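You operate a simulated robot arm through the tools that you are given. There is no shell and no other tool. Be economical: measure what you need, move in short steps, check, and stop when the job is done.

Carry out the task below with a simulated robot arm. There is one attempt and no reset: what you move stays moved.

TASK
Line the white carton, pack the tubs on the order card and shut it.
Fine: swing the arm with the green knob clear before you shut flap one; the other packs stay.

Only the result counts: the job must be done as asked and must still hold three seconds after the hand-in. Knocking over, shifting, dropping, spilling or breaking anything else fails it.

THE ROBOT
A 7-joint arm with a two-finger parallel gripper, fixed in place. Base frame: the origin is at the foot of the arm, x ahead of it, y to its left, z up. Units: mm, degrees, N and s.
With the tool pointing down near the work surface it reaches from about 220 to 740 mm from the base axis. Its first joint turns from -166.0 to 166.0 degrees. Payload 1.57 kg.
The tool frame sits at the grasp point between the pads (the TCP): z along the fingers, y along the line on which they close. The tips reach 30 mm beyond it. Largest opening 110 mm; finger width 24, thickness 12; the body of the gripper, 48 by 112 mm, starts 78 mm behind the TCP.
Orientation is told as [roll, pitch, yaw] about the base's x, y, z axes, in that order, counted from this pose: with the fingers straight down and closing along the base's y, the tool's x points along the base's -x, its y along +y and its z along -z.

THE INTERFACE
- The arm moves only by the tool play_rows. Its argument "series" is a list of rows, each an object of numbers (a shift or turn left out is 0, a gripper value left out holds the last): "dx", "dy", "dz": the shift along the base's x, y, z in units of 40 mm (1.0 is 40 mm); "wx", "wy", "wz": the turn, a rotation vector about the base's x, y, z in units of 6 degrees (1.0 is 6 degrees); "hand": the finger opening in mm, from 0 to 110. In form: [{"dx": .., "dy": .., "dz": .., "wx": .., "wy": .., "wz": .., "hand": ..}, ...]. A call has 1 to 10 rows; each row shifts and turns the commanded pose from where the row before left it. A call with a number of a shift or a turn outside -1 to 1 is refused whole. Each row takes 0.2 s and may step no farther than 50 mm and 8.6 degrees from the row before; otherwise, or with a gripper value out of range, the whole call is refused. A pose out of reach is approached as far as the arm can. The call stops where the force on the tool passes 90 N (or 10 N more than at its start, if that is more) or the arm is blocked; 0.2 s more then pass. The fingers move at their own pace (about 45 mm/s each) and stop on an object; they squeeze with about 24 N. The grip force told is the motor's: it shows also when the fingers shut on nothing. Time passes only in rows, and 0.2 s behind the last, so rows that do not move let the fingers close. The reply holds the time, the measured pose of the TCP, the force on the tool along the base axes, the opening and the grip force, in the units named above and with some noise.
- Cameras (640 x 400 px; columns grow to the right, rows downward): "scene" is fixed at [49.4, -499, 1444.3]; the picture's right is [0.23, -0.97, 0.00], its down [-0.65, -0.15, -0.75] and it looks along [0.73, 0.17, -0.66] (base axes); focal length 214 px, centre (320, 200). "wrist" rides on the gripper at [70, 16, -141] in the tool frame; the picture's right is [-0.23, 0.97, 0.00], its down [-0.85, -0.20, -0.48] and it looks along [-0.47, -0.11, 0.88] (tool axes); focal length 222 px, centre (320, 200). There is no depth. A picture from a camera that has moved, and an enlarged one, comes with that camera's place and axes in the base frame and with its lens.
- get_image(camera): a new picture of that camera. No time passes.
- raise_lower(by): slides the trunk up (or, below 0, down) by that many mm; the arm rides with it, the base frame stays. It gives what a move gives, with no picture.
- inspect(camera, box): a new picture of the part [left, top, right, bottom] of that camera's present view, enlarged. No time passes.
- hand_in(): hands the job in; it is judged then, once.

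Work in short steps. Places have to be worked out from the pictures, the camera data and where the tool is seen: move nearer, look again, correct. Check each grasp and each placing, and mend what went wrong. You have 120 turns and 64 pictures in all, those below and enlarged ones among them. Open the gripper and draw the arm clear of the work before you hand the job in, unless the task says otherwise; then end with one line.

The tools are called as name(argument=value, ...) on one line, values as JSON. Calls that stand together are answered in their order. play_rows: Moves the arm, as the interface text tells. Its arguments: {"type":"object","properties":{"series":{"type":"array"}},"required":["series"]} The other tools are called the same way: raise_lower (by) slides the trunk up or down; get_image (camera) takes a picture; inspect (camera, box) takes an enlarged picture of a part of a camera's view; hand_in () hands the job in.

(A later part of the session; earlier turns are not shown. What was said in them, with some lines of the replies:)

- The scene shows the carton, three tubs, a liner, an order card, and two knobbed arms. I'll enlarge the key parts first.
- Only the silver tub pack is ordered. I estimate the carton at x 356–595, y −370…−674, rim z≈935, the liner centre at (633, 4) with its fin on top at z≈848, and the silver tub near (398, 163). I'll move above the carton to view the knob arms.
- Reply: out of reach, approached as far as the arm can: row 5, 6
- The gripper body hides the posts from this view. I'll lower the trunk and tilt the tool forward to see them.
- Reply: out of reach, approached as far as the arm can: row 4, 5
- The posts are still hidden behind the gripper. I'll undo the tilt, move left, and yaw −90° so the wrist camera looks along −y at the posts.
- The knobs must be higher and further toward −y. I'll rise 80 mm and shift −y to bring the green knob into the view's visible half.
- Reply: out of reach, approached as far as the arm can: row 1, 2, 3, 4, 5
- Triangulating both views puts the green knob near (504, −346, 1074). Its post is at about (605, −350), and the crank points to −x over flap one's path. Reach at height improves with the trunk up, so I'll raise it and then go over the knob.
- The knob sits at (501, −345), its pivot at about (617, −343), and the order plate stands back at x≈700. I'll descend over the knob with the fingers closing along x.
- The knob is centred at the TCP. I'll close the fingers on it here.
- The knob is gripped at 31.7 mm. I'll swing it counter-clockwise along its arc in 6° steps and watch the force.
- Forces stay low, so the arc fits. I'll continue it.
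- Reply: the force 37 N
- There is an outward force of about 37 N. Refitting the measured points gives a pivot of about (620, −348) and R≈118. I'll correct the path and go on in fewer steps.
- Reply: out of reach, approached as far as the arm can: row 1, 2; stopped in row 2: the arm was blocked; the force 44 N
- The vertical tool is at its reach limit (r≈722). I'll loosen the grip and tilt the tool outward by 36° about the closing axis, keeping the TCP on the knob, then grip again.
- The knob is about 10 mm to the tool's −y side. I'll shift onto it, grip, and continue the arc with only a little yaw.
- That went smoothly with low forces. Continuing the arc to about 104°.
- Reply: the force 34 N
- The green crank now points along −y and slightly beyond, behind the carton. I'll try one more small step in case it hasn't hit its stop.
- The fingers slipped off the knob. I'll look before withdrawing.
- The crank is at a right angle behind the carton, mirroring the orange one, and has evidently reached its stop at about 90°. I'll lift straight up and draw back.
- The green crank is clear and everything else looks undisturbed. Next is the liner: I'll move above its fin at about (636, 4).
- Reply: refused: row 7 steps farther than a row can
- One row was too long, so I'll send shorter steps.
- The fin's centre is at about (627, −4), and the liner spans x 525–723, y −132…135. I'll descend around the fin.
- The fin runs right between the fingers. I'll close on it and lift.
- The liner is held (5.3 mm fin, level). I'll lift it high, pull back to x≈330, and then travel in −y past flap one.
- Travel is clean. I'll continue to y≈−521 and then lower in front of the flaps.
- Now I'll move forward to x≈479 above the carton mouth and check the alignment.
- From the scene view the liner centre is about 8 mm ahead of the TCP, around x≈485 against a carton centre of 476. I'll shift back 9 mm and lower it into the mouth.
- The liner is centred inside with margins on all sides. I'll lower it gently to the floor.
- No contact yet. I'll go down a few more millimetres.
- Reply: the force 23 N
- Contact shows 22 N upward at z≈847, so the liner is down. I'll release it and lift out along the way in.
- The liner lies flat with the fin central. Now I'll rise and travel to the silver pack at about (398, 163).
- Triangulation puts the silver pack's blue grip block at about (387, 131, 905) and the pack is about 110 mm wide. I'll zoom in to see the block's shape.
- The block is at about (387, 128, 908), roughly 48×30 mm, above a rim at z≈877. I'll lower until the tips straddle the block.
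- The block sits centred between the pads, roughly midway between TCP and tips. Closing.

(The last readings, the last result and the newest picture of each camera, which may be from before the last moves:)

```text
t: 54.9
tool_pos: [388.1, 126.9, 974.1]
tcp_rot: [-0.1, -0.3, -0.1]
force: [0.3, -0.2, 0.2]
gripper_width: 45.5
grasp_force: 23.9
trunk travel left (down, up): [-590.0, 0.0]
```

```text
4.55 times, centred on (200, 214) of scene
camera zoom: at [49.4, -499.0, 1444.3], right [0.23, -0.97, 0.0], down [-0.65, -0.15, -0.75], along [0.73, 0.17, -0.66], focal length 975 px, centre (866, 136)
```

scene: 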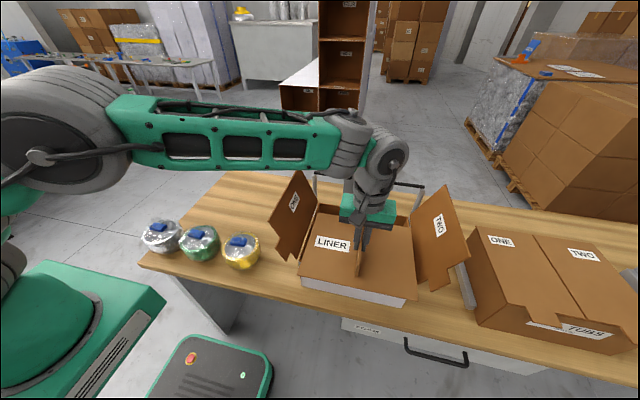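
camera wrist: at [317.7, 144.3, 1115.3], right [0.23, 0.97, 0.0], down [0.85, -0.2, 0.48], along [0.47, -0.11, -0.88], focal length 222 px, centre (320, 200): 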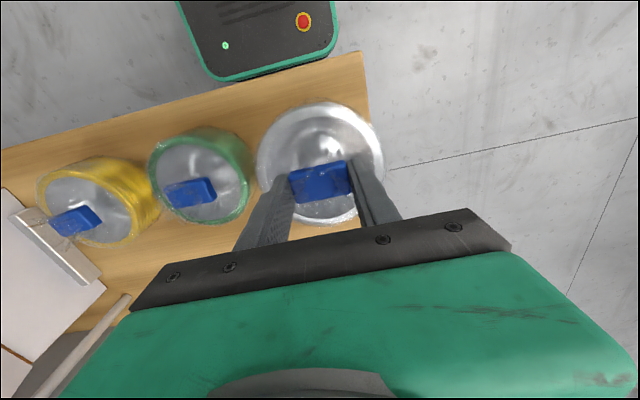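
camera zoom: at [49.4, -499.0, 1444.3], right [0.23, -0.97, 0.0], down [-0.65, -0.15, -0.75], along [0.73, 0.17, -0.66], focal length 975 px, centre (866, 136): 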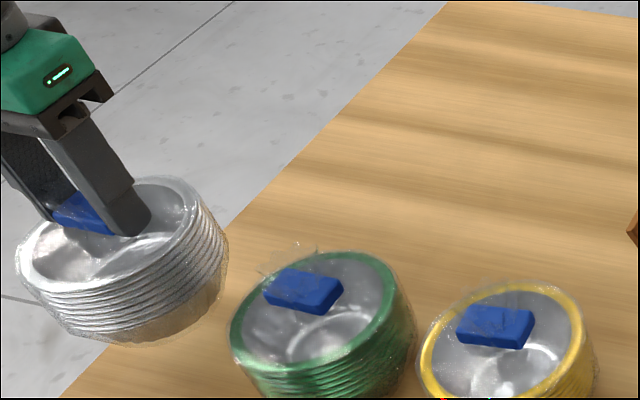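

The pack is held and upright. I'll carry it high over flap one's height, in front of the carton, toward the left compartment at about (475, −447).

play_rows(series=[{"dz": 0.9}, {"dz": 0.9}, {"dz": 0.9}, {"dz": 0.9}, {"dz": 0.8, "dx": -0.6}, {"dz": 0.8, "dx": -0.6}, {"dz": 0.8, "dx": -0.6}, {"dz": 0.6, "dx": -0.4}, {"dy": -0.7}, {"dy": -0.9}])

play_rows(series=[{"dy": -1}, {"dy": -1}, {"dy": -1}, {"dy": -1}, {"dy": -1}, {"dy": -1}, {"dy": -1}, {"dy": -1}, {"dy": -1}, {"dy": -1}])

play_rows(series=[{"dy": -1}, {"dy": -1}, {"dy": -0.75}, {"dz": -0.9}, {"dz": -0.9}, {"dz": -0.9}, {"dz": -0.8}, {"dz": 0}])

get_image(camera="scene")

```text
t: 57.1
tool_pos: [299.3, 63.9, 1243.1]
tcp_rot: [0.0, -0.3, -0.1]
force: [-0.8, 0.3, -1.9]
gripper_width: 44.9
grasp_force: 23.9
trunk travel left (down, up): [-590.0, 0.0]
```

```text
t: 59.3
tool_pos: [302.3, -336.4, 1238.7]
tcp_rot: [0.0, -0.3, -0.1]
force: [-0.3, -1.4, 0.4]
gripper_width: 44.8
grasp_force: 24.1
trunk travel left (down, up): [-590.0, 0.0]
```

```text
t: 61.1
tool_pos: [300.5, -446.5, 1102.8]
tcp_rot: [-0.1, -0.3, -0.1]
force: [0.5, 0.6, -0.8]
gripper_width: 44.9
grasp_force: 24.2
trunk travel left (down, up): [-590.0, 0.0]
```

```text
25 pictures are left
```

scene: 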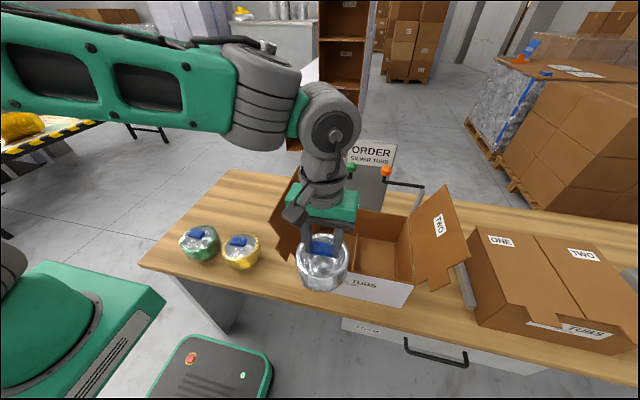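

The pack is intact and ready in front of the carton. I'll move forward to x≈475 above the left compartment and check.

play_rows(series=[{"dx": 0.9}, {"dx": 0.9}, {"dx": 0.9}, {"dx": 0.9}, {"dx": 0.75}, {"dz": -0.5}, {"dz": -0.6}])

get_image(camera="wrist")

inspect(camera="scene", box=[260, 160, 480, 310])

```text
t: 62.7
tool_pos: [474.4, -446.5, 1056.4]
tcp_rot: [0.0, -0.3, -0.2]
force: [-0.3, -0.4, 0.0]
gripper_width: 44.7
grasp_force: 24.5
trunk travel left (down, up): [-590.0, 0.0]
```

```text
24 pictures are left
camera wrist: at [404.1, -428.9, 1197.1], right [0.23, 0.97, 0.0], down [0.85, -0.2, 0.48], along [0.47, -0.11, -0.88], focal length 222 px, centre (320, 200)
```

wrist: 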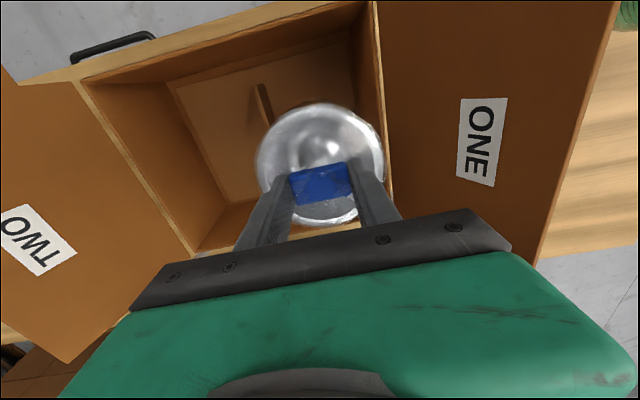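

```text
2.67 times, centred on (370, 235) of scene
camera zoom: at [49.4, -499.0, 1444.3], right [0.23, -0.97, 0.0], down [-0.65, -0.15, -0.75], along [0.73, 0.17, -0.66], focal length 572 px, centre (187, 107)
```

zoom: 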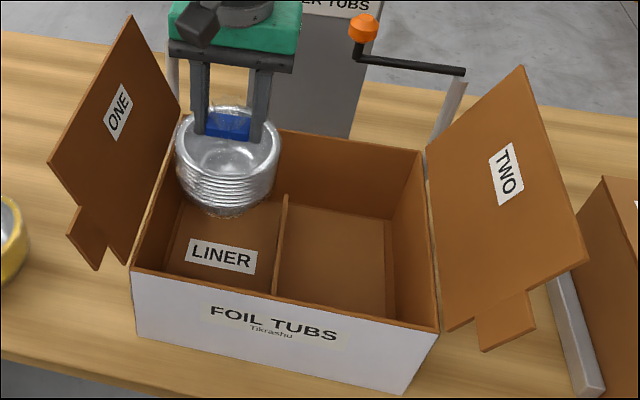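

The pack is aligned with the left compartment, with about 13 mm to the wall and the fin. Lowering.

play_rows(series=[{"dz": -0.8}, {"dz": -0.8}, {"dz": -0.7}, {"dz": -0.4}, {"dz": 0}])

inspect(camera="scene", box=[260, 160, 480, 310])

```text
t: 63.9
tool_pos: [477.1, -446.3, 947.7]
tcp_rot: [0.1, -0.4, -0.2]
force: [-0.8, -0.2, -1.4]
gripper_width: 44.9
grasp_force: 24.0
trunk travel left (down, up): [-590.0, 0.0]
```

```text
2.67 times, centred on (370, 235) of scene
camera zoom: at [49.4, -499.0, 1444.3], right [0.23, -0.97, 0.0], down [-0.65, -0.15, -0.75], along [0.73, 0.17, -0.66], focal length 572 px, centre (187, 107)
```

zoom: 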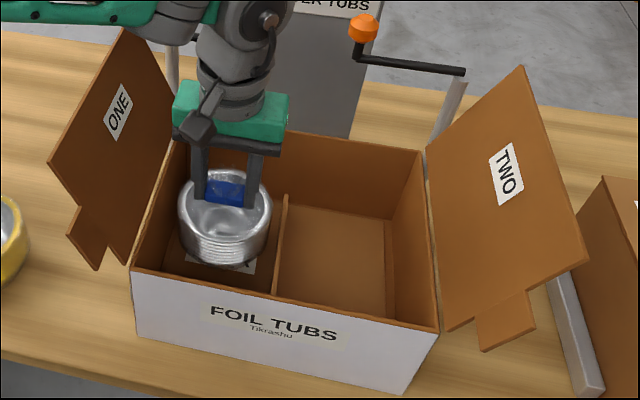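

play_rows(series=[{"dz": -0.15}, {"dz": -0.1}, {"dz": 0}])

play_rows(series=[{"dz": -0.08}, {"dz": 0}])

```text
t: 64.7
tool_pos: [474.9, -446.2, 937.4]
tcp_rot: [0.0, -0.3, 0.0]
force: [0.4, -0.8, -1.0]
gripper_width: 45.0
grasp_force: 24.4
trunk travel left (down, up): [-590.0, 0.0]
```

```text
t: 65.3
tool_pos: [476.3, -446.6, 933.6]
tcp_rot: [-0.1, -0.2, -0.1]
force: [-0.3, 1.4, 1.4]
gripper_width: 45.1
grasp_force: 24.5
trunk travel left (down, up): [-590.0, 0.0]
```

play_rows(series=[{"dz": -0.07}, {"dz": 0}])

```text
t: 65.9
tool_pos: [475.6, -446.1, 933.3]
tcp_rot: [-0.2, -0.4, -0.2]
force: [-0.2, 0.9, 14.0]
gripper_width: 44.9
grasp_force: 23.8
trunk travel left (down, up): [-590.0, 0.0]
```

The pack is seated (14 N upward). I'll release and lift out.

play_rows(series=[{"dz": 0.03, "hand": 66}, {"hand": 66}, {"hand": 66}, {"dz": 0.5}, {"dz": 0.9}, {"dz": 0.9}, {"dz": 0.9}, {"dz": 0.8}, {"dx": -1}, {"dx": -1}])

inspect(camera="scene", box=[240, 150, 480, 310])

get_image(camera="wrist")

```text
t: 68.1
tool_pos: [393.0, -445.3, 1091.0]
tcp_rot: [0.0, -0.3, -0.2]
force: [-0.3, 0.7, 0.0]
gripper_width: 66.1
grasp_force: 0.1
trunk travel left (down, up): [-590.0, 0.0]
```

```text
2.50 times, centred on (360, 230) of scene
camera zoom: at [49.4, -499.0, 1444.3], right [0.23, -0.97, 0.0], down [-0.65, -0.15, -0.75], along [0.73, 0.17, -0.66], focal length 536 px, centre (220, 125)
```

zoom: 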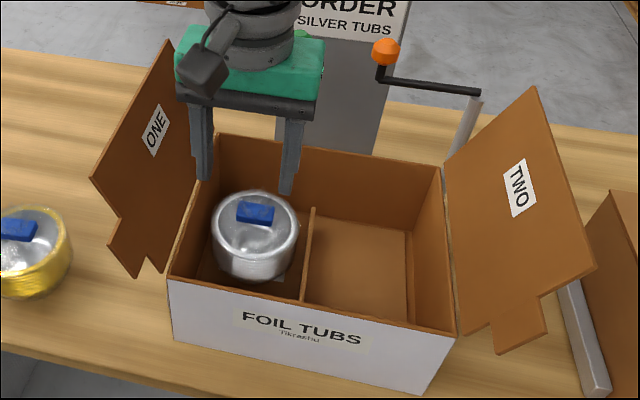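

```text
20 pictures are left
camera wrist: at [323.8, -428.0, 1231.9], right [0.23, 0.97, 0.0], down [0.85, -0.2, 0.48], along [0.47, -0.11, -0.88], focal length 222 px, centre (320, 200)
```

wrist: 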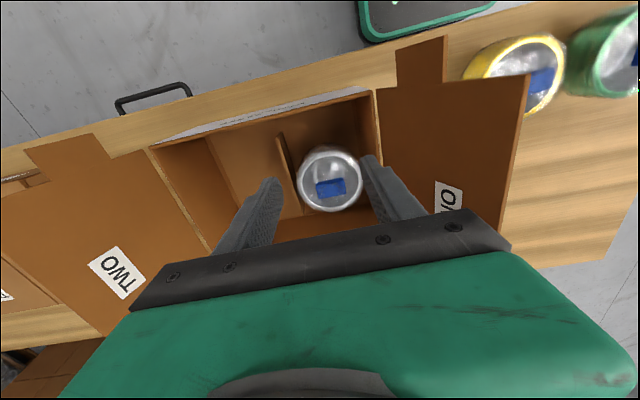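

The silver pack stands in the left compartment beside the fin. Next I'll shut flap one: close the fingers, go over to the outside of the flap, and then push it over along its arc.

play_rows(series=[{"dz": 0.9, "hand": 0}, {"dz": 0.9}, {"dz": 0.8}, {"dy": 1}, {"dy": 1}, {"dy": 1}, {"dy": 1}, {"dy": 0.7, "dx": 0.6}, {"dx": 0.9}, {"dx": 0.55}])

play_rows(series=[{"dz": -0.8}, {"dz": -0.8}, {"dz": -0.8}, {"dz": -0.3}, {"dz": 0}])

inspect(camera="scene", box=[220, 110, 460, 270])

get_image(camera="wrist")

```text
t: 70.3
tool_pos: [480.3, -257.2, 1197.7]
tcp_rot: [0.1, -0.3, -0.1]
force: [0.5, -0.2, 0.1]
gripper_width: 0.0
grasp_force: 20.7
trunk travel left (down, up): [-590.0, 0.0]
```

```text
t: 71.5
tool_pos: [477.5, -259.5, 1090.4]
tcp_rot: [0.0, -0.3, -0.2]
force: [0.3, -0.4, -0.7]
gripper_width: 0.0
grasp_force: 21.3
trunk travel left (down, up): [-590.0, 0.0]
```

```text
2.50 times, centred on (340, 190) of scene
camera zoom: at [49.4, -499.0, 1444.3], right [0.23, -0.97, 0.0], down [-0.65, -0.15, -0.75], along [0.73, 0.17, -0.66], focal length 536 px, centre (270, 225)
```

zoom: 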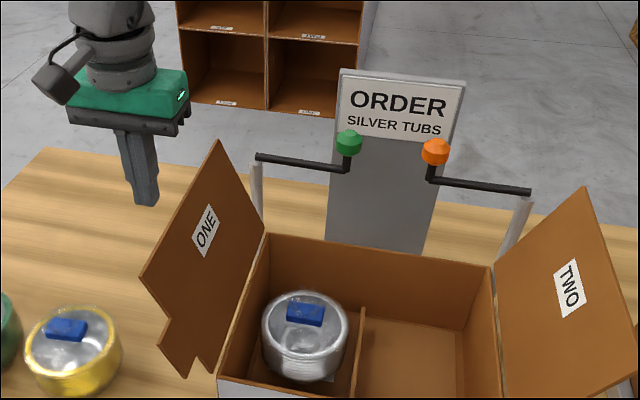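

```text
18 pictures are left
camera wrist: at [406.7, -242.7, 1230.6], right [0.23, 0.97, 0.0], down [0.85, -0.2, 0.48], along [0.47, -0.11, -0.88], focal length 222 px, centre (320, 200)
```

wrist: 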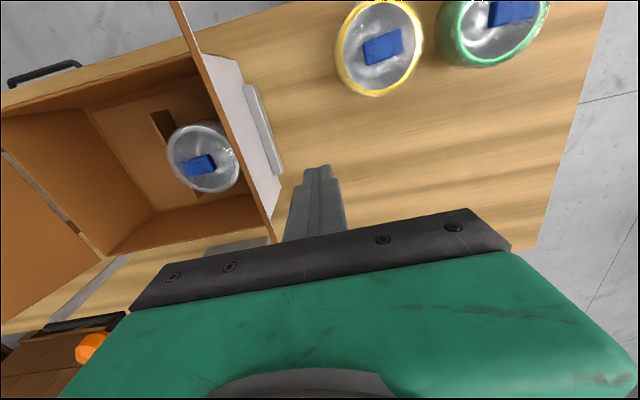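

The closed fingers are just outside flap one, about 30 mm from its top edge. I'll push in −y toward vertical.

play_rows(series=[{"dz": -0.25}, {"dy": -0.6}, {"dy": -0.5}, {"dy": -0.5}, {"dy": -0.5}, {"dy": -0.4}])

inspect(camera="scene", box=[220, 110, 460, 270])

```text
t: 72.9
tool_pos: [480.4, -357.5, 1086.9]
tcp_rot: [-0.6, -0.9, 0.1]
force: [8.1, 3.5, 48.0]
gripper_width: 0.0
grasp_force: 21.7
trunk travel left (down, up): [-590.0, 0.0]
```

```text
2.50 times, centred on (340, 190) of scene
camera zoom: at [49.4, -499.0, 1444.3], right [0.23, -0.97, 0.0], down [-0.65, -0.15, -0.75], along [0.73, 0.17, -0.66], focal length 536 px, centre (270, 225)
```

zoom: 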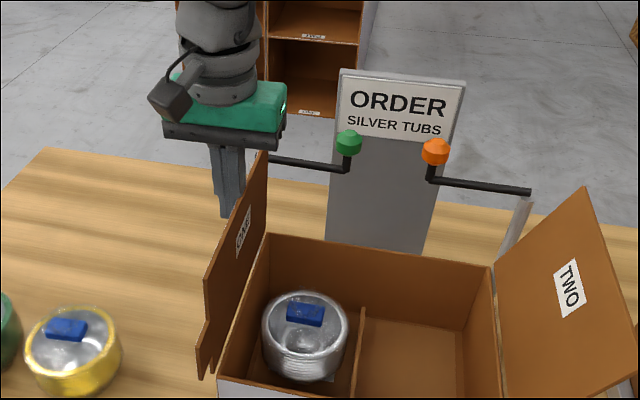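

The flap is nearly vertical but there's a 48 N upward force on the tool. I'll ease up a few millimetres and re-read before going on.

play_rows(series=[{"dz": 0.2}, {"dz": 0}])

get_image(camera="wrist")

```text
t: 73.5
tool_pos: [478.4, -358.3, 1087.7]
tcp_rot: [-0.1, -0.3, -0.1]
force: [12.7, -0.1, 20.6]
gripper_width: 0.0
grasp_force: 20.9
trunk travel left (down, up): [-590.0, 0.0]
```

```text
16 pictures are left
camera wrist: at [408.7, -340.9, 1227.9], right [0.23, 0.97, 0.0], down [0.85, -0.2, 0.48], along [0.47, -0.11, -0.88], focal length 222 px, centre (320, 200)
```

wrist: 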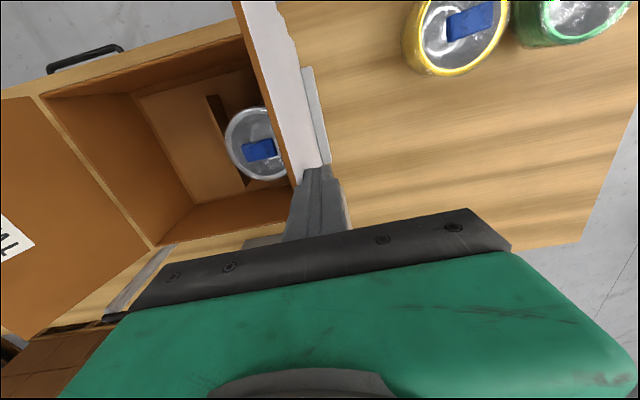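

Forces have fallen and the flap is about vertical, so this looks like edge friction. I'll continue along the arc in small steps.

play_rows(series=[{"dy": -0.3}, {"dy": -0.3}, {"dy": -0.2}])

inspect(camera="scene", box=[220, 110, 460, 270])

```text
t: 74.3
tool_pos: [476.4, -391.1, 1086.2]
tcp_rot: [0.1, -0.2, -0.1]
force: [1.1, 0.1, 0.0]
gripper_width: 0.1
grasp_force: 21.5
trunk travel left (down, up): [-590.0, 0.0]
```

```text
2.50 times, centred on (340, 190) of scene
camera zoom: at [49.4, -499.0, 1444.3], right [0.23, -0.97, 0.0], down [-0.65, -0.15, -0.75], along [0.73, 0.17, -0.66], focal length 536 px, centre (270, 225)
```

zoom: 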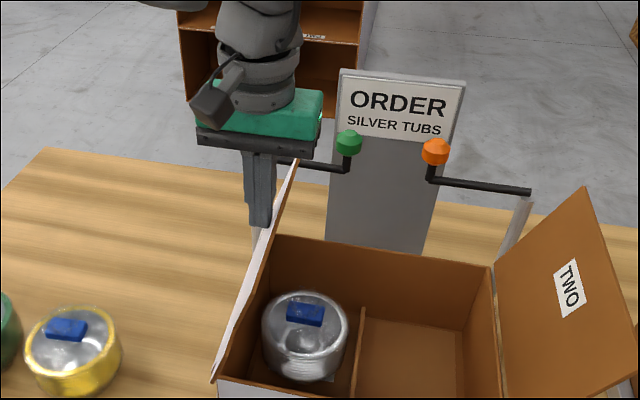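

The flap is past vertical with no residual force. I'll continue the arc down.

play_rows(series=[{"dy": -0.45, "dz": -0.3}, {"dy": -0.45, "dz": -0.28}, {"dy": -0.4, "dz": -0.33}, {"dy": -0.33, "dz": -0.4}])

play_rows(series=[{"dy": -0.27, "dz": -0.45}, {"dy": -0.18, "dz": -0.5}, {"dy": -0.09, "dz": -0.5}, {"dz": 0}])

inspect(camera="scene", box=[240, 150, 480, 310])

```text
t: 75.3
tool_pos: [478.8, -458.1, 1034.9]
tcp_rot: [0.0, -0.3, -0.1]
force: [-0.5, -0.2, 0.5]
gripper_width: 0.0
grasp_force: 21.2
trunk travel left (down, up): [-590.0, 0.0]
```

```text
t: 76.3
tool_pos: [476.7, -479.2, 976.7]
tcp_rot: [-0.1, -0.3, -0.1]
force: [-0.4, 0.2, -0.9]
gripper_width: 0.0
grasp_force: 21.2
trunk travel left (down, up): [-590.0, 0.0]
```

```text
2.50 times, centred on (360, 230) of scene
camera zoom: at [49.4, -499.0, 1444.3], right [0.23, -0.97, 0.0], down [-0.65, -0.15, -0.75], along [0.73, 0.17, -0.66], focal length 536 px, centre (220, 125)
```

zoom: 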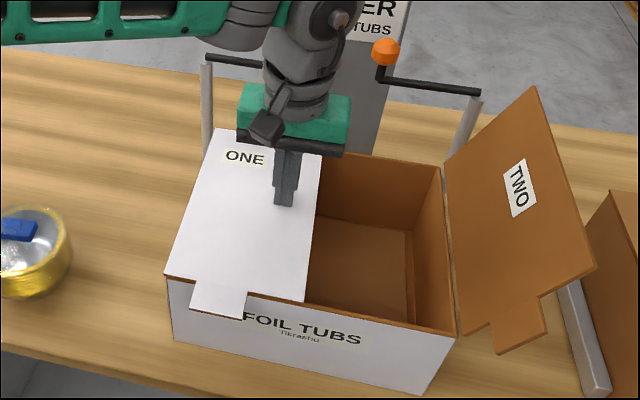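

Flap one is nearly flat. I'll press down to seat it.

play_rows(series=[{"dz": -0.2}, {"dz": -0.1}, {"dz": 0}])

play_rows(series=[{"dz": -0.1}, {"dz": 0}])

```text
t: 77.1
tool_pos: [477.0, -479.6, 974.1]
tcp_rot: [-0.6, -1.0, -0.2]
force: [-5.4, -1.8, 49.3]
gripper_width: 0.0
grasp_force: 21.4
trunk travel left (down, up): [-590.0, 0.0]
```

```text
t: 77.7
tool_pos: [477.6, -478.4, 971.1]
tcp_rot: [-0.8, -1.2, -0.2]
force: [-9.6, -0.2, 58.9]
gripper_width: 0.0
grasp_force: 20.6
trunk travel left (down, up): [-590.0, 0.0]
```

Firm contact at tip z≈941. I'll lift off and check whether flap one stays flat.

play_rows(series=[{"dz": 0.5}, {"dz": 0.8}, {"dz": 0.8}, {"dz": 0.8}, {"dz": 0.5}, {"dz": 0}])

inspect(camera="scene", box=[260, 170, 480, 310])

```text
t: 79.1
tool_pos: [477.8, -478.2, 1095.4]
tcp_rot: [0.0, -0.4, -0.1]
force: [-0.5, 0.4, -0.2]
gripper_width: 0.0
grasp_force: 21.7
trunk travel left (down, up): [-590.0, 0.0]
```

```text
2.86 times, centred on (370, 240) of scene
camera zoom: at [49.4, -499.0, 1444.3], right [0.23, -0.97, 0.0], down [-0.65, -0.15, -0.75], along [0.73, 0.17, -0.66], focal length 613 px, centre (177, 86)
```

zoom: 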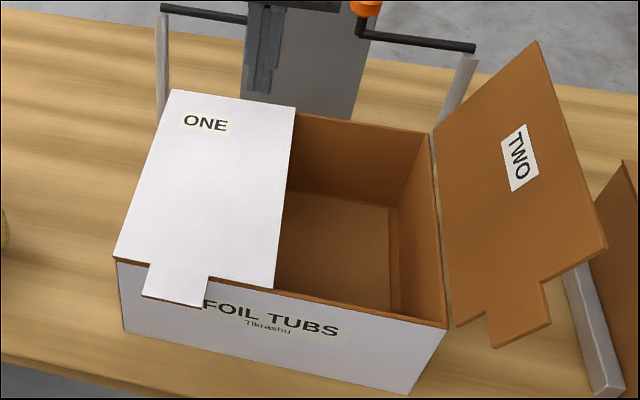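

Flap one lies flat. Flap two's outside is out of reach for a vertical tool, so I'll point the closed fingers forward like a bar, come in from the front on its outer side, and sweep it over. First I'll retreat in −x and reorient.

play_rows(series=[{"dx": -1, "dz": 0.3}, {"dx": -1, "dz": 0.3}, {"dx": -1}, {"dx": -1}, {"dx": -1}, {"dx": -0.7}, {"wy": -1}, {"wy": -1}, {"wy": -1}, {"wy": -1}])

play_rows(series=[{"wy": -1}, {"wy": -1}, {"wy": -1}, {"wy": -1}, {"wy": -1}, {"wy": -1}, {"wy": -1}, {"wy": -1}, {"wy": -1}, {"wy": -1}])

```text
t: 81.3
tool_pos: [249.4, -477.2, 1120.8]
tcp_rot: [0.0, -24.4, -0.2]
force: [-0.2, 0.9, 0.0]
gripper_width: 0.2
grasp_force: 21.5
trunk travel left (down, up): [-590.0, 0.0]
```

```text
t: 83.5
tool_pos: [250.8, -473.1, 1115.8]
tcp_rot: [0.3, -69.6, -0.2]
force: [0.0, -0.5, 0.2]
gripper_width: 0.1
grasp_force: 21.2
out of reach, approached as far as the arm can: row 8, 9, 10
trunk travel left (down, up): [-590.0, 0.0]
```

A pitch of −70° is enough. I'll add yaw toward −y and move to the outer side of flap two, staying in front of it.

play_rows(series=[{"wz": -1, "dy": -0.8}, {"wz": -1, "dy": -0.8}, {"wz": -1, "dy": -0.8}, {"dy": -0.8, "dz": -0.8}, {"dy": -0.8, "dz": -0.8}, {"dy": -0.8, "dz": -0.8}, {"dy": -0.8, "dz": -0.8}, {"dy": -0.4, "dz": -0.6}, {"dz": 0}])

get_image(camera="scene")

```text
t: 85.5
tool_pos: [255.8, -693.0, 963.2]
tcp_rot: [0.3, -69.6, -18.3]
force: [0.1, 0.5, -0.6]
gripper_width: 0.0
grasp_force: 21.0
out of reach, approached as far as the arm can: row 8
trunk travel left (down, up): [-590.0, 0.0]
```

```text
12 pictures are left
```

scene: 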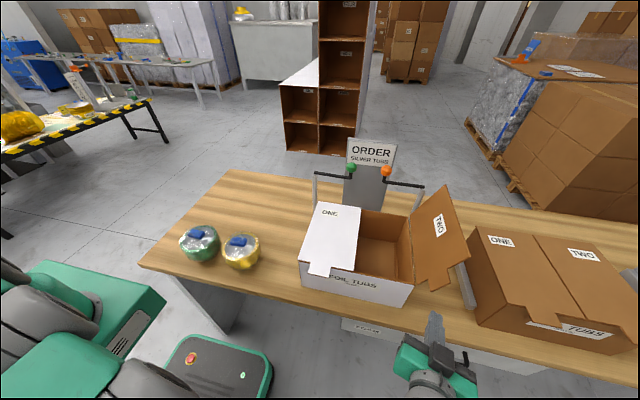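

A forward-pointing tool runs out of reach there. Instead I'll open the hand fully, so the outer finger gains 55 mm of reach, and straddle flap two's front edge from the front at pitch −45° before pulling it over. I'll reorient first.

play_rows(series=[{"dz": 0.8, "wz": 1, "hand": 110}, {"dz": 0.8, "wz": 1}, {"dz": 0.5, "wz": 1}, {"wy": 1}, {"wy": 1}, {"wy": 1}, {"wy": 1}, {"dz": 0}])

```text
t: 87.3
tool_pos: [267.1, -633.8, 1033.0]
tcp_rot: [-3.4, -45.5, -3.1]
force: [-0.1, -0.1, 0.0]
gripper_width: 109.7
grasp_force: 0.1
out of reach, approached as far as the arm can: row 1, 2, 3
trunk travel left (down, up): [-590.0, 0.0]
```

The arm drifted to y=−634 while it was limited. I'll try moving back out to about y=−690 at this orientation.

play_rows(series=[{"dy": -0.7, "dz": 0.2}, {"dy": -0.7, "dz": 0.2}])

```text
t: 87.9
tool_pos: [263.8, -654.8, 1036.9]
tcp_rot: [-3.4, -45.6, -3.2]
force: [-0.9, 0.0, -0.6]
gripper_width: 110.0
grasp_force: 0.1
out of reach, approached as far as the arm can: row 1, 2
trunk travel left (down, up): [-590.0, 0.0]
```

The limit comes from the yaw mismatch with the arm's radial direction rather than distance. I'll yaw about −36° toward radial and then try reaching out again.

play_rows(series=[{"wz": -1}, {"wz": -1}, {"wz": -1}, {"wz": -1}, {"wz": -1}, {"wz": -1}, {"dx": 0.5, "dy": -0.3}, {"dx": 0.5, "dy": -0.3}, {"dz": 0}])

get_image(camera="wrist")

```text
t: 89.9
tool_pos: [304.6, -675.0, 1038.2]
tcp_rot: [-3.4, -45.6, -39.2]
force: [-0.4, -0.9, 0.0]
gripper_width: 109.9
grasp_force: 0.1
trunk travel left (down, up): [-590.0, 0.0]
```

```text
11 pictures are left
camera wrist: at [204.7, -561.1, 1086.4], right [0.77, 0.63, 0.12], down [0.08, -0.29, 0.95], along [0.63, -0.72, -0.28], focal length 222 px, centre (320, 200)
```

wrist: 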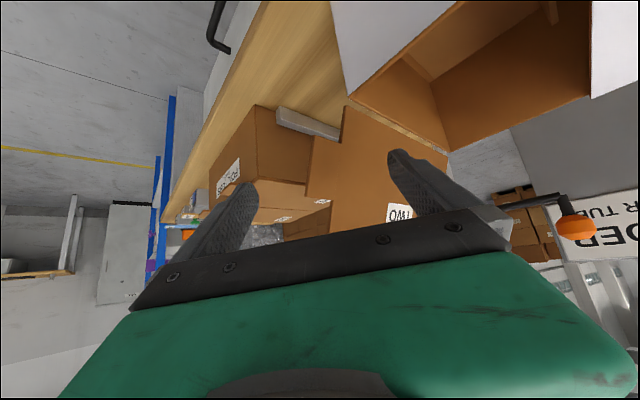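

This orientation reaches. The flap's front edge at about (356, −715, 1030) lies between the open fingers. I'll shift a little further −y, then advance in +x so the outer finger gets behind the flap.

play_rows(series=[{"dy": -0.4, "dz": 0.15}, {"dx": 0.6}, {"dx": 0.6}, {"dx": 0.6}, {"dx": 0.4}, {"dz": 0}])

get_image(camera="wrist")

inspect(camera="scene", box=[340, 150, 520, 310])

```text
t: 91.3
tool_pos: [390.2, -694.8, 1043.1]
tcp_rot: [-3.5, -45.6, -39.2]
force: [-1.4, 0.3, -0.1]
gripper_width: 110.1
grasp_force: 0.0
trunk travel left (down, up): [-590.0, 0.0]
```

```text
10 pictures are left
camera wrist: at [291.5, -580.7, 1092.1], right [0.77, 0.63, 0.12], down [0.08, -0.29, 0.95], along [0.63, -0.72, -0.28], focal length 222 px, centre (320, 200)
```

wrist: 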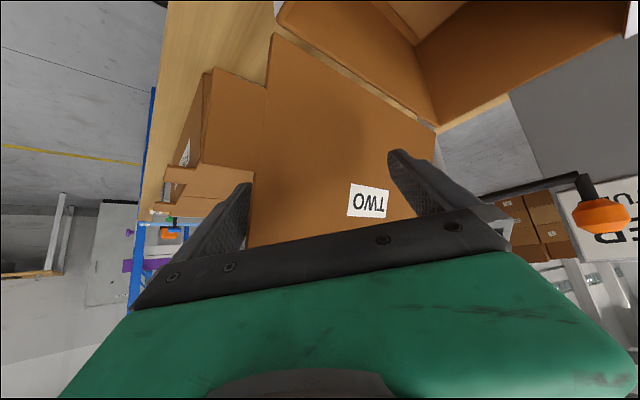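

```text
2.50 times, centred on (430, 230) of scene
camera zoom: at [49.4, -499.0, 1444.3], right [0.23, -0.97, 0.0], down [-0.65, -0.15, -0.75], along [0.73, 0.17, -0.66], focal length 536 px, centre (45, 125)
```

zoom: 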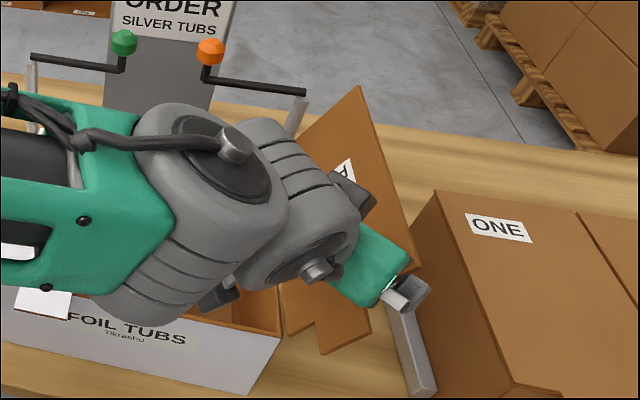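

The outer finger is just at the flap's front edge, with no contact force. I'll advance 18 mm more in x, then pull in +y.

play_rows(series=[{"dx": 0.45}, {"dy": 0.4, "dx": 0.05}, {"dy": 0.5}, {"dy": 0.5}, {"dz": 0}])

get_image(camera="wrist")

```text
t: 92.5
tool_pos: [414.3, -636.0, 1043.1]
tcp_rot: [-3.4, -45.6, -39.1]
force: [-0.4, -0.5, 0.1]
gripper_width: 109.7
grasp_force: 0.1
trunk travel left (down, up): [-590.0, 0.0]
```

```text
8 pictures are left
camera wrist: at [313.8, -522.9, 1090.7], right [0.77, 0.63, 0.12], down [0.09, -0.29, 0.95], along [0.63, -0.72, -0.28], focal length 222 px, centre (320, 200)
```

wrist: 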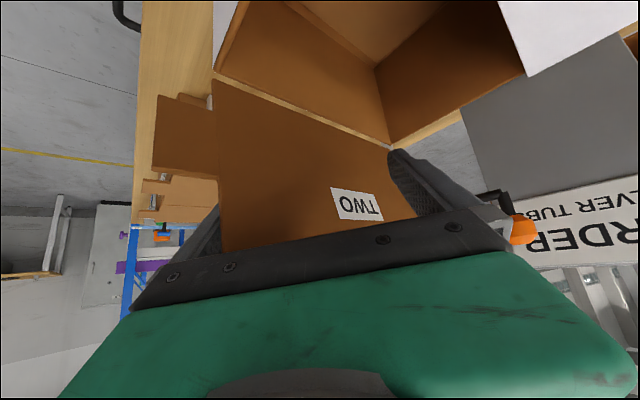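

The flap is caught and about vertical. I'll pull another 45 mm in +y to take it past vertical.

play_rows(series=[{"dy": 0.4}, {"dy": 0.4}, {"dy": 0.35, "dz": -0.1}, {"dz": 0}])

get_image(camera="scene")

```text
t: 93.5
tool_pos: [410.6, -592.5, 1038.3]
tcp_rot: [-3.5, -45.5, -39.1]
force: [0.5, 0.3, -0.1]
gripper_width: 110.0
grasp_force: 0.1
trunk travel left (down, up): [-590.0, 0.0]
```

```text
7 pictures are left
```

scene: 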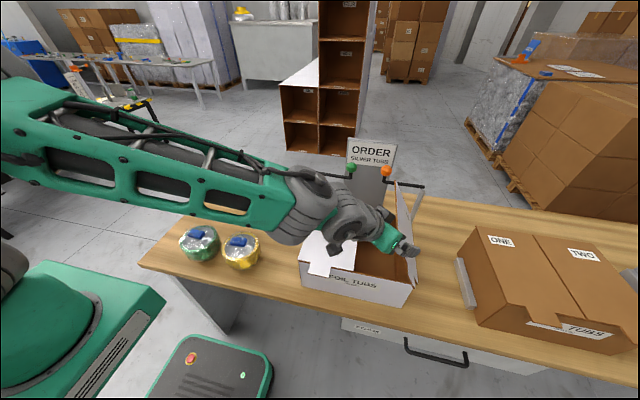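

Flap two is now slightly past vertical. I'll pull another 25 mm, then back out in −x.

play_rows(series=[{"dy": 0.35, "dz": -0.1}, {"dy": 0.3, "dz": -0.1}, {"dz": 0}, {"dx": -0.5}, {"dx": -0.9}, {"dx": -0.9}, {"dx": -0.9}, {"dz": 0}])

get_image(camera="scene")

```text
t: 95.3
tool_pos: [281.4, -567.6, 1031.9]
tcp_rot: [-3.4, -45.6, -39.1]
force: [0.1, 0.4, 0.3]
gripper_width: 110.2
grasp_force: 0.0
trunk travel left (down, up): [-590.0, 0.0]
```

```text
6 pictures are left
```

scene: 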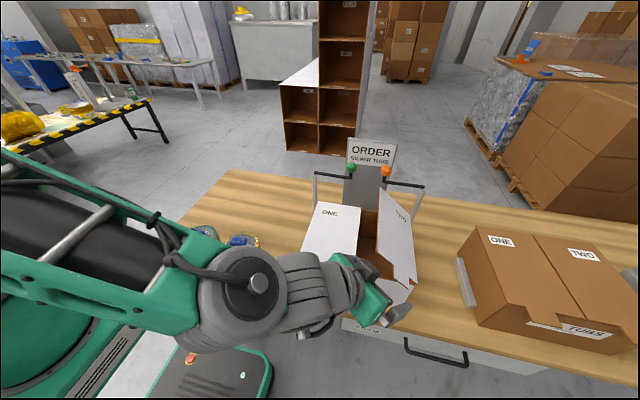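

Flap two leans inward and holds there. I'll close the fingers, move to its outer, upper side, and advance over it.

play_rows(series=[{"dy": -0.7, "dz": 0.4, "hand": 0}, {"dy": -0.6, "dz": 0.4}, {"dy": -0.5, "dz": 0.2}, {"hand": 0}, {"hand": 0}, {"dx": 0.7}, {"dx": 0.7}, {"dx": 0.7}, {"dx": 0.6}, {"dz": 0}])

get_image(camera="wrist")

```text
t: 97.5
tool_pos: [392.9, -640.8, 1071.1]
tcp_rot: [-3.5, -45.8, -39.0]
force: [0.0, 0.2, 0.3]
gripper_width: 0.0
grasp_force: 21.4
trunk travel left (down, up): [-590.0, 0.0]
```

```text
5 pictures are left
camera wrist: at [292.6, -527.6, 1119.2], right [0.77, 0.63, 0.12], down [0.08, -0.29, 0.95], along [0.63, -0.72, -0.27], focal length 222 px, centre (320, 200)
```

wrist: 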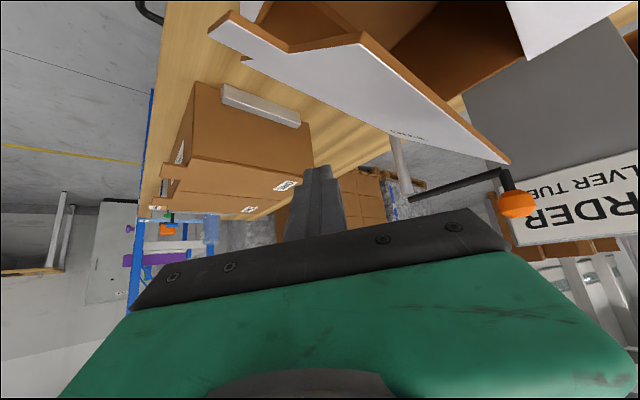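

The fingers are on the flap's outer white side. I'll sweep along the closing arc.

play_rows(series=[{"dy": 0.75, "dz": -0.2}, {"dy": 0.45, "dz": -0.25}, {"dy": 0.4, "dz": -0.3}, {"dy": 0.35, "dz": -0.38}, {"dy": 0.25, "dz": -0.45}])

play_rows(series=[{"dy": 0.2, "dz": -0.45}, {"dy": 0.1, "dz": -0.4}, {"dz": 0}])

get_image(camera="scene")

```text
t: 98.7
tool_pos: [392.0, -550.2, 1007.9]
tcp_rot: [-3.4, -45.6, -39.1]
force: [0.5, -0.4, 0.0]
gripper_width: 0.0
grasp_force: 21.3
trunk travel left (down, up): [-590.0, 0.0]
```

```text
t: 99.5
tool_pos: [392.4, -536.5, 975.5]
tcp_rot: [-3.6, -45.8, -39.1]
force: [-1.3, 0.7, 6.9]
gripper_width: 0.0
grasp_force: 21.6
trunk travel left (down, up): [-590.0, 0.0]
```

```text
4 pictures are left
```

scene: 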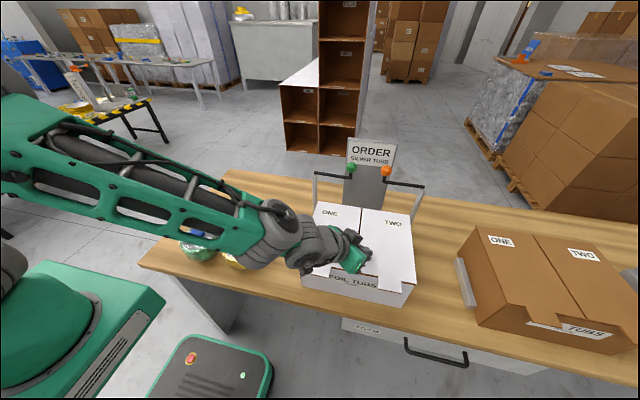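

Flap two is essentially shut. I'll press down gently to seat it, then lift off.

play_rows(series=[{"dz": -0.15}, {"dz": -0.15}, {"dz": 0}])

play_rows(series=[{"dz": 0.5}, {"dz": 0.8}, {"dz": 0.8}, {"dz": 0.8, "dx": -0.5}, {"dx": -1}, {"dx": -1}, {"dx": -0.8, "dy": 0.5}, {"dy": 0.9}, {"dy": 0.9}, {"dy": 0.9}])

play_rows(series=[{"dy": 0.9, "hand": 60}, {"dy": 0.9}, {"dy": 0.9}, {"dy": 0.9}, {"dz": 0}])

inspect(camera="scene", box=[260, 150, 460, 310])

```text
t: 100.3
tool_pos: [390.7, -537.4, 970.6]
tcp_rot: [-3.9, -46.6, -38.7]
force: [-9.6, 15.4, 50.3]
gripper_width: 0.0
grasp_force: 20.2
trunk travel left (down, up): [-590.0, 0.0]
```

```text
t: 102.5
tool_pos: [258.2, -409.8, 1077.9]
tcp_rot: [-3.5, -45.8, -39.1]
force: [-0.2, 0.8, -0.3]
gripper_width: 0.0
grasp_force: 21.5
trunk travel left (down, up): [-590.0, 0.0]
```

```text
t: 103.7
tool_pos: [245.3, -272.8, 1071.4]
tcp_rot: [-2.6, -44.7, -42.4]
force: [0.1, -0.3, 0.4]
gripper_width: 60.3
grasp_force: 0.1
trunk travel left (down, up): [-590.0, 0.0]
```

```text
2.50 times, centred on (360, 230) of scene
camera zoom: at [49.4, -499.0, 1444.3], right [0.23, -0.97, 0.0], down [-0.65, -0.15, -0.75], along [0.73, 0.17, -0.66], focal length 536 px, centre (220, 125)
```

zoom: 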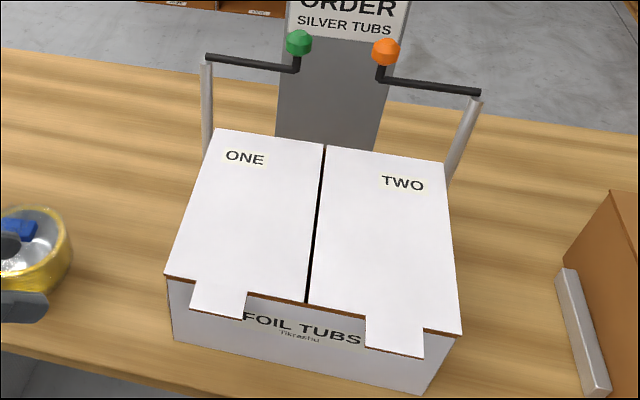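

Both flaps lie flat and the green crank is clear. I'll draw up a little more and take a last full look.

play_rows(series=[{"dz": 0.9, "hand": 100}, {"dz": 0.9}, {"dz": 0.5}, {"dz": 0}])

get_image(camera="scene")

```text
t: 104.7
tool_pos: [254.0, -269.2, 1169.1]
tcp_rot: [-3.4, -45.5, -40.4]
force: [-0.2, -0.1, 0.3]
gripper_width: 100.1
grasp_force: 0.0
trunk travel left (down, up): [-590.0, 0.0]
```

```text
2 pictures are left
```

scene: 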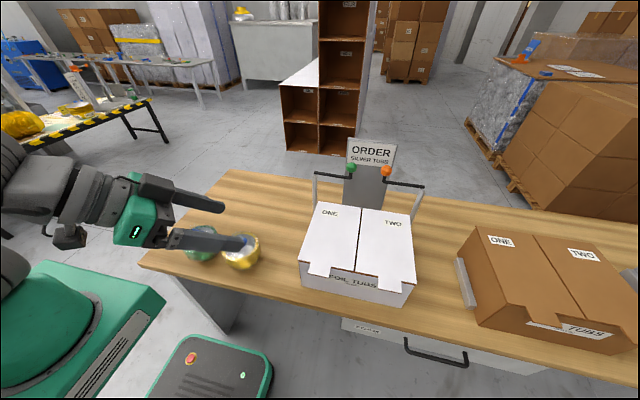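

The carton is shut, the other packs are undisturbed, and the arm is clear with the gripper open. Handing in.

hand_in()

```text
The job is handed in.
```

I lined the white carton, packed the silver tubs, swung the green-knob arm clear, and shut flap one and then flap two; the green and yellow packs were left where they stood.
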